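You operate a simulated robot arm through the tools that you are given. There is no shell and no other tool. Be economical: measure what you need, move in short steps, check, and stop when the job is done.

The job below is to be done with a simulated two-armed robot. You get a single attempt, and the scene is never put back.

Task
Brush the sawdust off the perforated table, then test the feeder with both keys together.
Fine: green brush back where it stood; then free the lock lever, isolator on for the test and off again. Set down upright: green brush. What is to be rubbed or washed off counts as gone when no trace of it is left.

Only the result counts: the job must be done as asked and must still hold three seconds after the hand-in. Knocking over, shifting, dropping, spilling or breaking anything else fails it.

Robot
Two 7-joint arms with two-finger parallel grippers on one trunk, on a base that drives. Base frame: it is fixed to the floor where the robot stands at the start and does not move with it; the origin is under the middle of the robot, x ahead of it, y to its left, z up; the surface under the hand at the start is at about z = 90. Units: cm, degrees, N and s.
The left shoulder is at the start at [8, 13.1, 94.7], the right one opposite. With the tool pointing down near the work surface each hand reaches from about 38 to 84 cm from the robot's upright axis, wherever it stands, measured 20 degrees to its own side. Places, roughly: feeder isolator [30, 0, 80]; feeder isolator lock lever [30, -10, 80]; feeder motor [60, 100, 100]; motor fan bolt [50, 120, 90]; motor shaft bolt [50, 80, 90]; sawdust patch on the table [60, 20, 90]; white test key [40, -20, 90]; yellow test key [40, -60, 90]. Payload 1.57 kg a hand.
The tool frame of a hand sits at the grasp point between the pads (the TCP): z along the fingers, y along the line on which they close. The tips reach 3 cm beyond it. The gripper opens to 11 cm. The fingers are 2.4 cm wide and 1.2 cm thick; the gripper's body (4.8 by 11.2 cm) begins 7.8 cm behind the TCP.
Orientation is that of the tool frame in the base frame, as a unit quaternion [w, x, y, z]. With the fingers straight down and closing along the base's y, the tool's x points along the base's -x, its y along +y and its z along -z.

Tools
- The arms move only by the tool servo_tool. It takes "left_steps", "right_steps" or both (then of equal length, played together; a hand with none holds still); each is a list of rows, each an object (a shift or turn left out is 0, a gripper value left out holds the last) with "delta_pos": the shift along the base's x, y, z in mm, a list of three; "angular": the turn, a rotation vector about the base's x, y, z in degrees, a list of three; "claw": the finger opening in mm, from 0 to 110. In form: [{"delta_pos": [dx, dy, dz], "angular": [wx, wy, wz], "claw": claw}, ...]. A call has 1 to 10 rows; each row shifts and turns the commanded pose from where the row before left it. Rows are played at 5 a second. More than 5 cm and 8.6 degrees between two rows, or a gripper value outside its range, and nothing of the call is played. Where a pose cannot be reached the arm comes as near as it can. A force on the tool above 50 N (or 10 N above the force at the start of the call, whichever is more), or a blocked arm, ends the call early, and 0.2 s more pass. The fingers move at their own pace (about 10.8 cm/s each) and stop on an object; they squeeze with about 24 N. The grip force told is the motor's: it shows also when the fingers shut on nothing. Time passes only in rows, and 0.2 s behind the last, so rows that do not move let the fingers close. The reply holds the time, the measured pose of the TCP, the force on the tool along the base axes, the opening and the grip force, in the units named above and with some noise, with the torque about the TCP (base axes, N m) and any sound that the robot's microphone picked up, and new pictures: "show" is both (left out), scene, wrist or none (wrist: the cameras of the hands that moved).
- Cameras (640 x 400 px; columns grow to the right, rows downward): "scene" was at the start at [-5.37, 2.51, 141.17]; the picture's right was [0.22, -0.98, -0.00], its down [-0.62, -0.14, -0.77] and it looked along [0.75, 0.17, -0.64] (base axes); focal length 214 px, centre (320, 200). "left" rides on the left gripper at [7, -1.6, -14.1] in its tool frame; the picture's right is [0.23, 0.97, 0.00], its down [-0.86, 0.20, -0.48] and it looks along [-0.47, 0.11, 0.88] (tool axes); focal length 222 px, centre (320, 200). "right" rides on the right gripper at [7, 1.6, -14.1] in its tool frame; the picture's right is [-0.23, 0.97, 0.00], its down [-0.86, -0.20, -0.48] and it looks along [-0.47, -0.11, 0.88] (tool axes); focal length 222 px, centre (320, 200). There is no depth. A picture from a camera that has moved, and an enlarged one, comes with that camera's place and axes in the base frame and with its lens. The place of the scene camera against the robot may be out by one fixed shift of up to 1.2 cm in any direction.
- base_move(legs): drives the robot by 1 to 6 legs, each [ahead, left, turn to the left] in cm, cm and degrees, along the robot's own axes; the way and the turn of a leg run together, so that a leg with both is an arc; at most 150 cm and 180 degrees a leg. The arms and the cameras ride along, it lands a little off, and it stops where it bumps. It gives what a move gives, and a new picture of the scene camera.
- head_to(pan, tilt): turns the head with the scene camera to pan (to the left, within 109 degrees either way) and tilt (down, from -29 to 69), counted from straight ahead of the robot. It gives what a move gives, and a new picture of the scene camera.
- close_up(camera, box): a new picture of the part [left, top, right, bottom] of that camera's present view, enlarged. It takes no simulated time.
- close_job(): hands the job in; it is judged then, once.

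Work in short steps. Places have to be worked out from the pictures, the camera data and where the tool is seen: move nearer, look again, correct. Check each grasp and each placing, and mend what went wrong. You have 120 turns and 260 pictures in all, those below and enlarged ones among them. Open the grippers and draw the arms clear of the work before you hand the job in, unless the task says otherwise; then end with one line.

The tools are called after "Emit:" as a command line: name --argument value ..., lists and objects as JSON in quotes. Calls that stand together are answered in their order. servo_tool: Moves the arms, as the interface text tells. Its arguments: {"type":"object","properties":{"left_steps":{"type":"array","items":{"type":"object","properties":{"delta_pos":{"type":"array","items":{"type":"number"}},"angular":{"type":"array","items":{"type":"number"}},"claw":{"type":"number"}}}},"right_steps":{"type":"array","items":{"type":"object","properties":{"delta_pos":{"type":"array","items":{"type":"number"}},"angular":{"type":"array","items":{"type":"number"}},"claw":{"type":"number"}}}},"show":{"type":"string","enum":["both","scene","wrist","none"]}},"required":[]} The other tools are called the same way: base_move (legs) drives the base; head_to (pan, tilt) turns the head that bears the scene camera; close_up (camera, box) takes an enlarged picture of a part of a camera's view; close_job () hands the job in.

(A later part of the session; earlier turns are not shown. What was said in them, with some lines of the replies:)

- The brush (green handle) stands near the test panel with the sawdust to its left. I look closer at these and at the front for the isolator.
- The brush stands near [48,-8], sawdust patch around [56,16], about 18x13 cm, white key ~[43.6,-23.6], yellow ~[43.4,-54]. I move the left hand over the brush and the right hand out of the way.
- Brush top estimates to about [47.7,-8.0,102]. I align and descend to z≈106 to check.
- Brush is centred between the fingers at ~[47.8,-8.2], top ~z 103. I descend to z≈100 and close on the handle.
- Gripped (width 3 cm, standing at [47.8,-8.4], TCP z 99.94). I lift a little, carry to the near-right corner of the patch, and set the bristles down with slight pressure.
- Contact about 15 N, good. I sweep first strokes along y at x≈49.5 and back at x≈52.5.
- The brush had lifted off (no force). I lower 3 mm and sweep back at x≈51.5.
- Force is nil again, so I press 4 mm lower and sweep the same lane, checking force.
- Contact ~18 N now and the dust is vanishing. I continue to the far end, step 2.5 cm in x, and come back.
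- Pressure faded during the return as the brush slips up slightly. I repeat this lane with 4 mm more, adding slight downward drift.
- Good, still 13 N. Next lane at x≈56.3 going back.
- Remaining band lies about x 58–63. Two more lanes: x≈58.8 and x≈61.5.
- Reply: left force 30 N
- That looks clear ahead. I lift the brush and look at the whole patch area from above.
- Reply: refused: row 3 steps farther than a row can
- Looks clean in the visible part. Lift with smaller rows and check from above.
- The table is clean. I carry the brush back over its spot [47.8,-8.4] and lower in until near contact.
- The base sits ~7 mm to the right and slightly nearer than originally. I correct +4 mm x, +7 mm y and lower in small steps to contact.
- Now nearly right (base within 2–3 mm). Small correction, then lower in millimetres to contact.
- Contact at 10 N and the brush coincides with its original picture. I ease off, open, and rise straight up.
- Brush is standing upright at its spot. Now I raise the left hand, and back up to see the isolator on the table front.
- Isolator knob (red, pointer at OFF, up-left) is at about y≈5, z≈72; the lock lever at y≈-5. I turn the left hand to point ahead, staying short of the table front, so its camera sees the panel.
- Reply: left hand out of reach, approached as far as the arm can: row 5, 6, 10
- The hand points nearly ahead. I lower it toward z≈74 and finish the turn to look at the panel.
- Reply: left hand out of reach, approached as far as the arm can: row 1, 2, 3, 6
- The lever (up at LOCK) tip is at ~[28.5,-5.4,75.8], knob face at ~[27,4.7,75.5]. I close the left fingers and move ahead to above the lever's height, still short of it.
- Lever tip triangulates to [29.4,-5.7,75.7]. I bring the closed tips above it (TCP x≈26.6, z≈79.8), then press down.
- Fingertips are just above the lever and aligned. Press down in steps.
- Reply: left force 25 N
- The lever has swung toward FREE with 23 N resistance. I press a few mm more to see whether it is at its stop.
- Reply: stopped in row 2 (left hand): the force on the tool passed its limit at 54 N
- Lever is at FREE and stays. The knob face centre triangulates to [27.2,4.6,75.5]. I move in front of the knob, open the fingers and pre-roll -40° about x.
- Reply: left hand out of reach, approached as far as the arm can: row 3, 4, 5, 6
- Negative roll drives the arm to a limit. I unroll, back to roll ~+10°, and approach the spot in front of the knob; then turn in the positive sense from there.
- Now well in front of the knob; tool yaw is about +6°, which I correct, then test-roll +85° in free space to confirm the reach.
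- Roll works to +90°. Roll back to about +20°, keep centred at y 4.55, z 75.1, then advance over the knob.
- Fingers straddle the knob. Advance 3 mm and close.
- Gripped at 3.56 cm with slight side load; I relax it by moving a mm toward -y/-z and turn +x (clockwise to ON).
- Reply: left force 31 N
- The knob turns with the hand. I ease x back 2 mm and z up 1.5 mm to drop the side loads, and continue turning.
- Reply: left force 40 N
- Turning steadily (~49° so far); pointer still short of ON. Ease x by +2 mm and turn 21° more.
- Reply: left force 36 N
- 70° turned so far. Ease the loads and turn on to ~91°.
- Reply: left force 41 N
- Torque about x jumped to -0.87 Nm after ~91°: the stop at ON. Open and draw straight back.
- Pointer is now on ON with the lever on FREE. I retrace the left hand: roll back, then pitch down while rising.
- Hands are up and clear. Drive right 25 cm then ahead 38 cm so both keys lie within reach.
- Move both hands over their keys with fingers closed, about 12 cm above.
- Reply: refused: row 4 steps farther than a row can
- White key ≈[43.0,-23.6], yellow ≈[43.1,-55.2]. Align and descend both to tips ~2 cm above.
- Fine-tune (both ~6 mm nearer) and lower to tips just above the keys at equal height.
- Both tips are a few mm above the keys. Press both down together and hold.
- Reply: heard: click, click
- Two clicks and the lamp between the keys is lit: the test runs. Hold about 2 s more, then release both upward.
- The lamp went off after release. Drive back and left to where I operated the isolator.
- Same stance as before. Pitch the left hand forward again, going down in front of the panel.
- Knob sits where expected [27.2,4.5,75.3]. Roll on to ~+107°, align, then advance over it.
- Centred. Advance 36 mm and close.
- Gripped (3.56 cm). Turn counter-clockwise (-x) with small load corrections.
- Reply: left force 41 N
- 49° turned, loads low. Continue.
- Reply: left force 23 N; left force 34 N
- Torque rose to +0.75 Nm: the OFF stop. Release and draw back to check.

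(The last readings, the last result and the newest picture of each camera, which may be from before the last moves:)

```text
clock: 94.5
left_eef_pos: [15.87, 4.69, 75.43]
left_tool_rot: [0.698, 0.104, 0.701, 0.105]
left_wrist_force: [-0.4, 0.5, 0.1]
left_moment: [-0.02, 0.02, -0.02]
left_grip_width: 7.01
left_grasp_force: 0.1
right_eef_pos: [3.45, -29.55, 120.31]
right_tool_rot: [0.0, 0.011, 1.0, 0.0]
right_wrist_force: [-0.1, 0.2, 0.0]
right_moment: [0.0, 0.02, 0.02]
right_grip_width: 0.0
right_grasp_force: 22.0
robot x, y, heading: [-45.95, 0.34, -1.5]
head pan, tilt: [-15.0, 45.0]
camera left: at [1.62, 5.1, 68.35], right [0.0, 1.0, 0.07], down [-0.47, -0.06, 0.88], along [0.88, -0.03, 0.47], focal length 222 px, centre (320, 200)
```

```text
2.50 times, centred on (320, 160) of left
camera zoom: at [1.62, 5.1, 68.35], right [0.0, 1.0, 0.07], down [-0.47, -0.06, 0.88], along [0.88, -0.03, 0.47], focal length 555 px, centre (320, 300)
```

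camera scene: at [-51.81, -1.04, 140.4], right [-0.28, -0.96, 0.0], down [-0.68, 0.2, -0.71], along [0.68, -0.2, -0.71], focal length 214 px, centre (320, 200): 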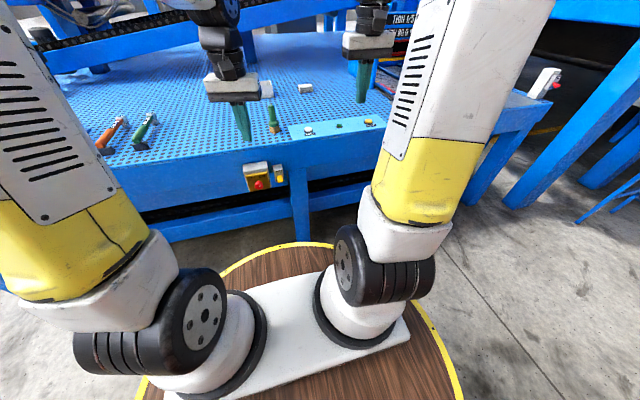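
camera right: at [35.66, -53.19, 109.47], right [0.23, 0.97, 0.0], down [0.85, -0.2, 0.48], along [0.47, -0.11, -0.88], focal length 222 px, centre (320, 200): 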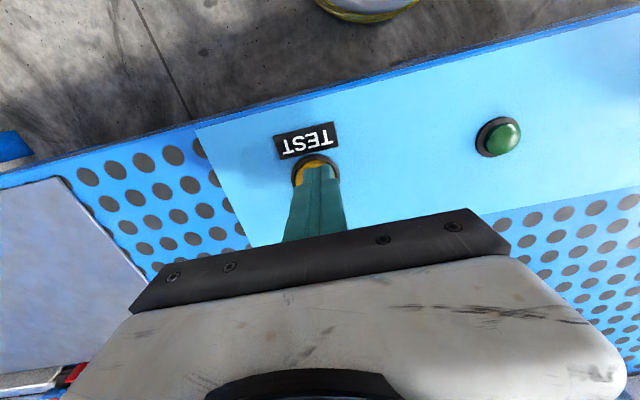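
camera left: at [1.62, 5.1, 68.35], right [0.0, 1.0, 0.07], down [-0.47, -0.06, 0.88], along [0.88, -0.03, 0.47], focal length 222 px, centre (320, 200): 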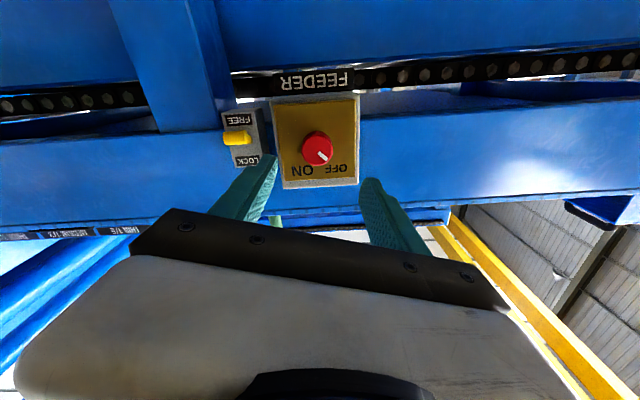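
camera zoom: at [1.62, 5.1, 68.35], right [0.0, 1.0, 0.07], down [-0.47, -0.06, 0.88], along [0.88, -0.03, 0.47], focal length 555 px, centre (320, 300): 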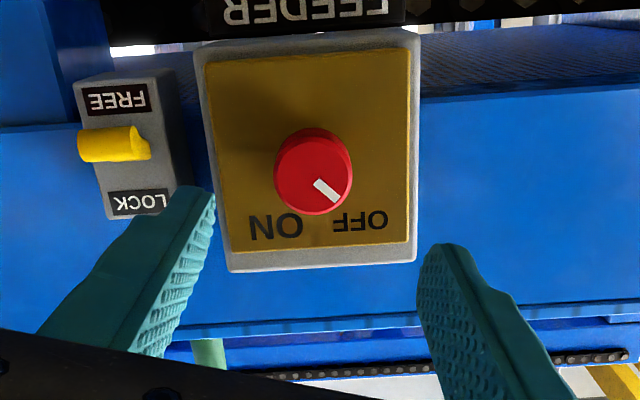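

Isolator points at OFF, lever stays FREE. I draw the arm up and clear, open the right gripper, and take a last look at the table.

Emit:
servo_tool --left_steps '[{"delta_pos": [-5, 0, 20]}, {"delta_pos": [-5, 0, 30]}, {"angular": [0, 8.5, 0], "delta_pos": [-10, 10, 35]}, {"angular": [0, 8.5, 0], "delta_pos": [-10, 10, 35]}, {"angular": [0, 8.5, 0], "delta_pos": [-10, 10, 35]}, {"angular": [0, 8.5, 0], "delta_pos": [-10, 15, 35]}, {"angular": [0, 8.5, 0], "delta_pos": [-10, 15, 35]}, {"angular": [0, 8.5, 0], "delta_pos": [-10, 15, 35]}, {"angular": [0, 8.5, 0], "delta_pos": [-10, 15, 35]}, {"angular": [0, 8.5, 0], "delta_pos": [-10, 15, 35]}]' --right_steps '[{"claw": 110}, {}, {}, {}, {}, {}, {}, {}, {}, {}]' --show "none"

Emit:
head_to --pan 5 --tilt 35

Emit:
close_up --camera "scene" --box '[220, 100, 420, 240]'

```text
clock: 96.7
left_eef_pos: [7.44, 15.89, 108.82]
left_tool_rot: [0.194, 0.169, 0.964, 0.064]
left_wrist_force: [-2.6, -7.1, -2.1]
left_moment: [0.47, -0.31, 0.36]
left_grip_width: 7.04
left_grasp_force: 0.0
right_eef_pos: [3.49, -29.56, 120.3]
right_tool_rot: [0.0, 0.011, 1.0, 0.0]
right_wrist_force: [0.7, -0.1, 0.1]
right_moment: [0.02, 0.04, -0.01]
right_grip_width: 10.98
right_grasp_force: 0.0
robot x, y, heading: [-46.03, 0.51, -1.4]
head pan, tilt: [-15.0, 45.0]
```

```text
clock: 97.5
left_eef_pos: [7.39, 15.97, 108.66]
left_tool_rot: [0.194, 0.168, 0.964, 0.067]
left_wrist_force: [-0.5, 0.1, -0.1]
left_moment: [-0.03, -0.01, 0.03]
left_grip_width: 7.0
left_grasp_force: 0.0
right_eef_pos: [3.5, -29.52, 120.34]
right_tool_rot: [-0.001, 0.011, 1.0, 0.0]
right_wrist_force: [0.0, 0.6, -0.1]
right_moment: [0.01, -0.01, 0.01]
right_grip_width: 10.99
right_grasp_force: 0.0
robot x, y, heading: [-45.72, 0.11, -1.6]
head pan, tilt: [5.0, 35.0]
camera scene: at [-50.83, 1.81, 141.88], right [0.06, -1.0, 0.0], down [-0.57, -0.04, -0.82], along [0.82, 0.05, -0.57], focal length 214 px, centre (320, 200)
```

scene: 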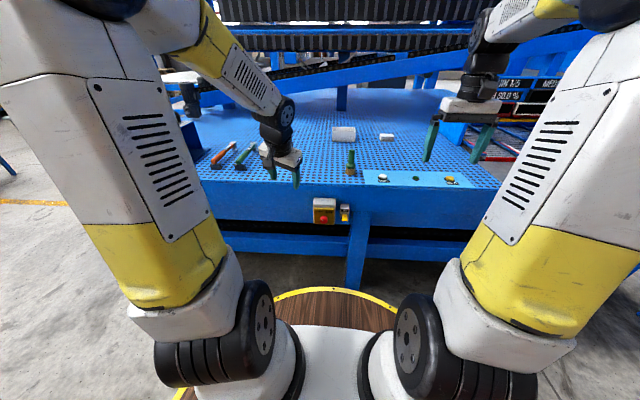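

```text
2.86 times, centred on (320, 170) of scene
camera zoom: at [-50.83, 1.81, 141.88], right [0.06, -1.0, 0.0], down [-0.57, -0.04, -0.82], along [0.82, 0.05, -0.57], focal length 613 px, centre (320, 286)
```

zoom: 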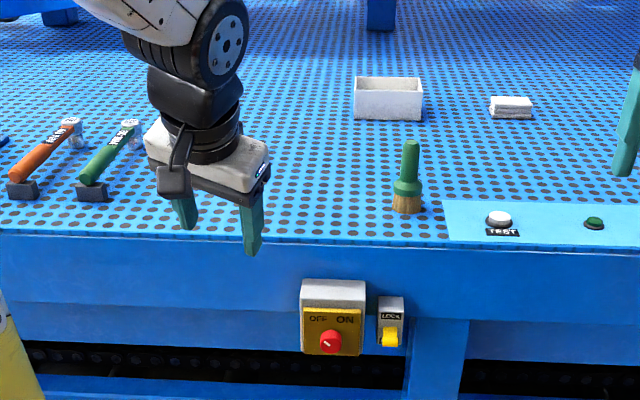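

Everything stands properly. I raise the left hand and inspect the dust area once more at high magnification.

Emit:
servo_tool --left_steps '[{"delta_pos": [0, 20, 40]}, {"delta_pos": [0, 30, 35]}, {"delta_pos": [0, 35, 30]}, {"delta_pos": [0, 35, 30]}, {"delta_pos": [0, 35, 0]}, {}]' --show "none"

Emit:
close_up --camera "scene" --box '[270, 130, 370, 185]'

```text
clock: 98.9
left_eef_pos: [6.75, 30.57, 121.68]
left_tool_rot: [0.187, 0.145, 0.971, 0.029]
left_wrist_force: [-0.5, 0.3, -0.1]
left_moment: [0.01, 0.0, -0.04]
left_grip_width: 7.01
left_grasp_force: 0.0
right_eef_pos: [3.52, -29.53, 120.34]
right_tool_rot: [0.0, 0.011, 1.0, 0.0]
right_wrist_force: [0.1, -0.8, 0.1]
right_moment: [0.02, -0.01, -0.01]
right_grip_width: 10.99
right_grasp_force: 0.1
robot x, y, heading: [-45.94, 0.27, -1.2]
head pan, tilt: [5.0, 35.0]
```

```text
6.40 times, centred on (320, 158) of scene
camera zoom: at [-50.83, 1.82, 141.88], right [0.07, -1.0, 0.0], down [-0.57, -0.04, -0.82], along [0.82, 0.05, -0.57], focal length 1373 px, centre (320, 472)
```

zoom: 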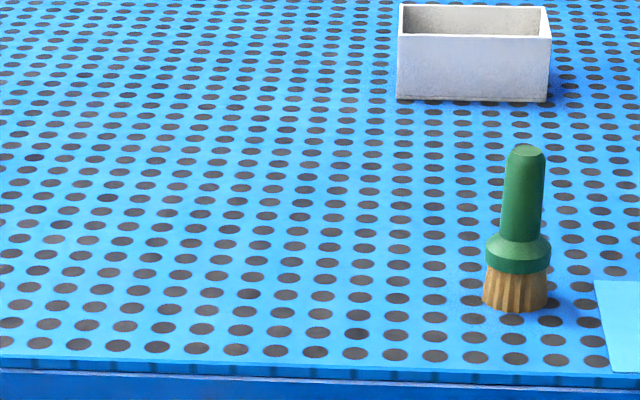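

Emit:
close_up --camera "scene" --box '[290, 152, 334, 180]'

Emit:
close_up --camera "scene" --box '[300, 135, 344, 163]'

```text
14.29 times, centred on (312, 166) of scene
camera zoom: at [-50.83, 1.82, 141.88], right [0.07, -1.0, 0.0], down [-0.57, -0.04, -0.82], along [0.82, 0.05, -0.57], focal length 3064 px, centre (434, 686)
```

zoom: 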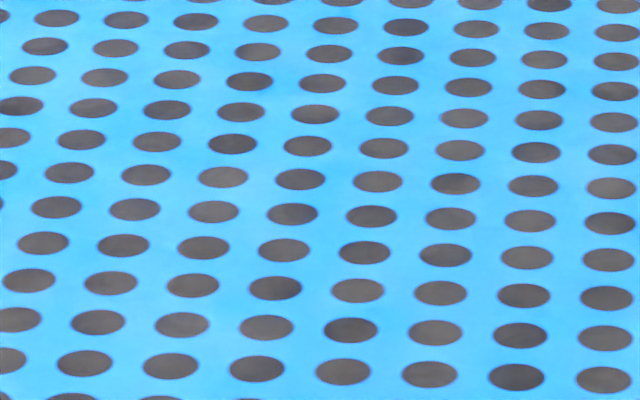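

```text
14.29 times, centred on (322, 149) of scene
camera zoom: at [-50.83, 1.82, 141.88], right [0.07, -1.0, 0.0], down [-0.57, -0.04, -0.82], along [0.82, 0.05, -0.57], focal length 3064 px, centre (291, 929)
```

zoom: 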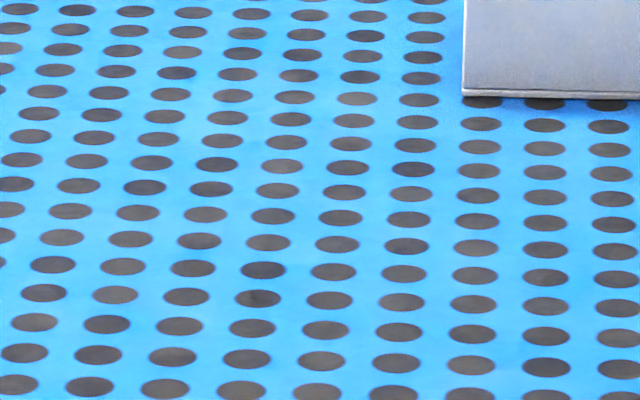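

The table is clean with no trace left. The brush is upright at its place, the isolator is OFF, the lever is FREE, and the arms are clear, so I hand in.

Emit:
close_job

```text
The job is handed in.
```

The sawdust is brushed off, the brush is back upright within about 5 mm of where it stood, and the feeder test ran with both keys pressed together. The lamp lit while they were held. The lock lever is freed and the isolator is off again.
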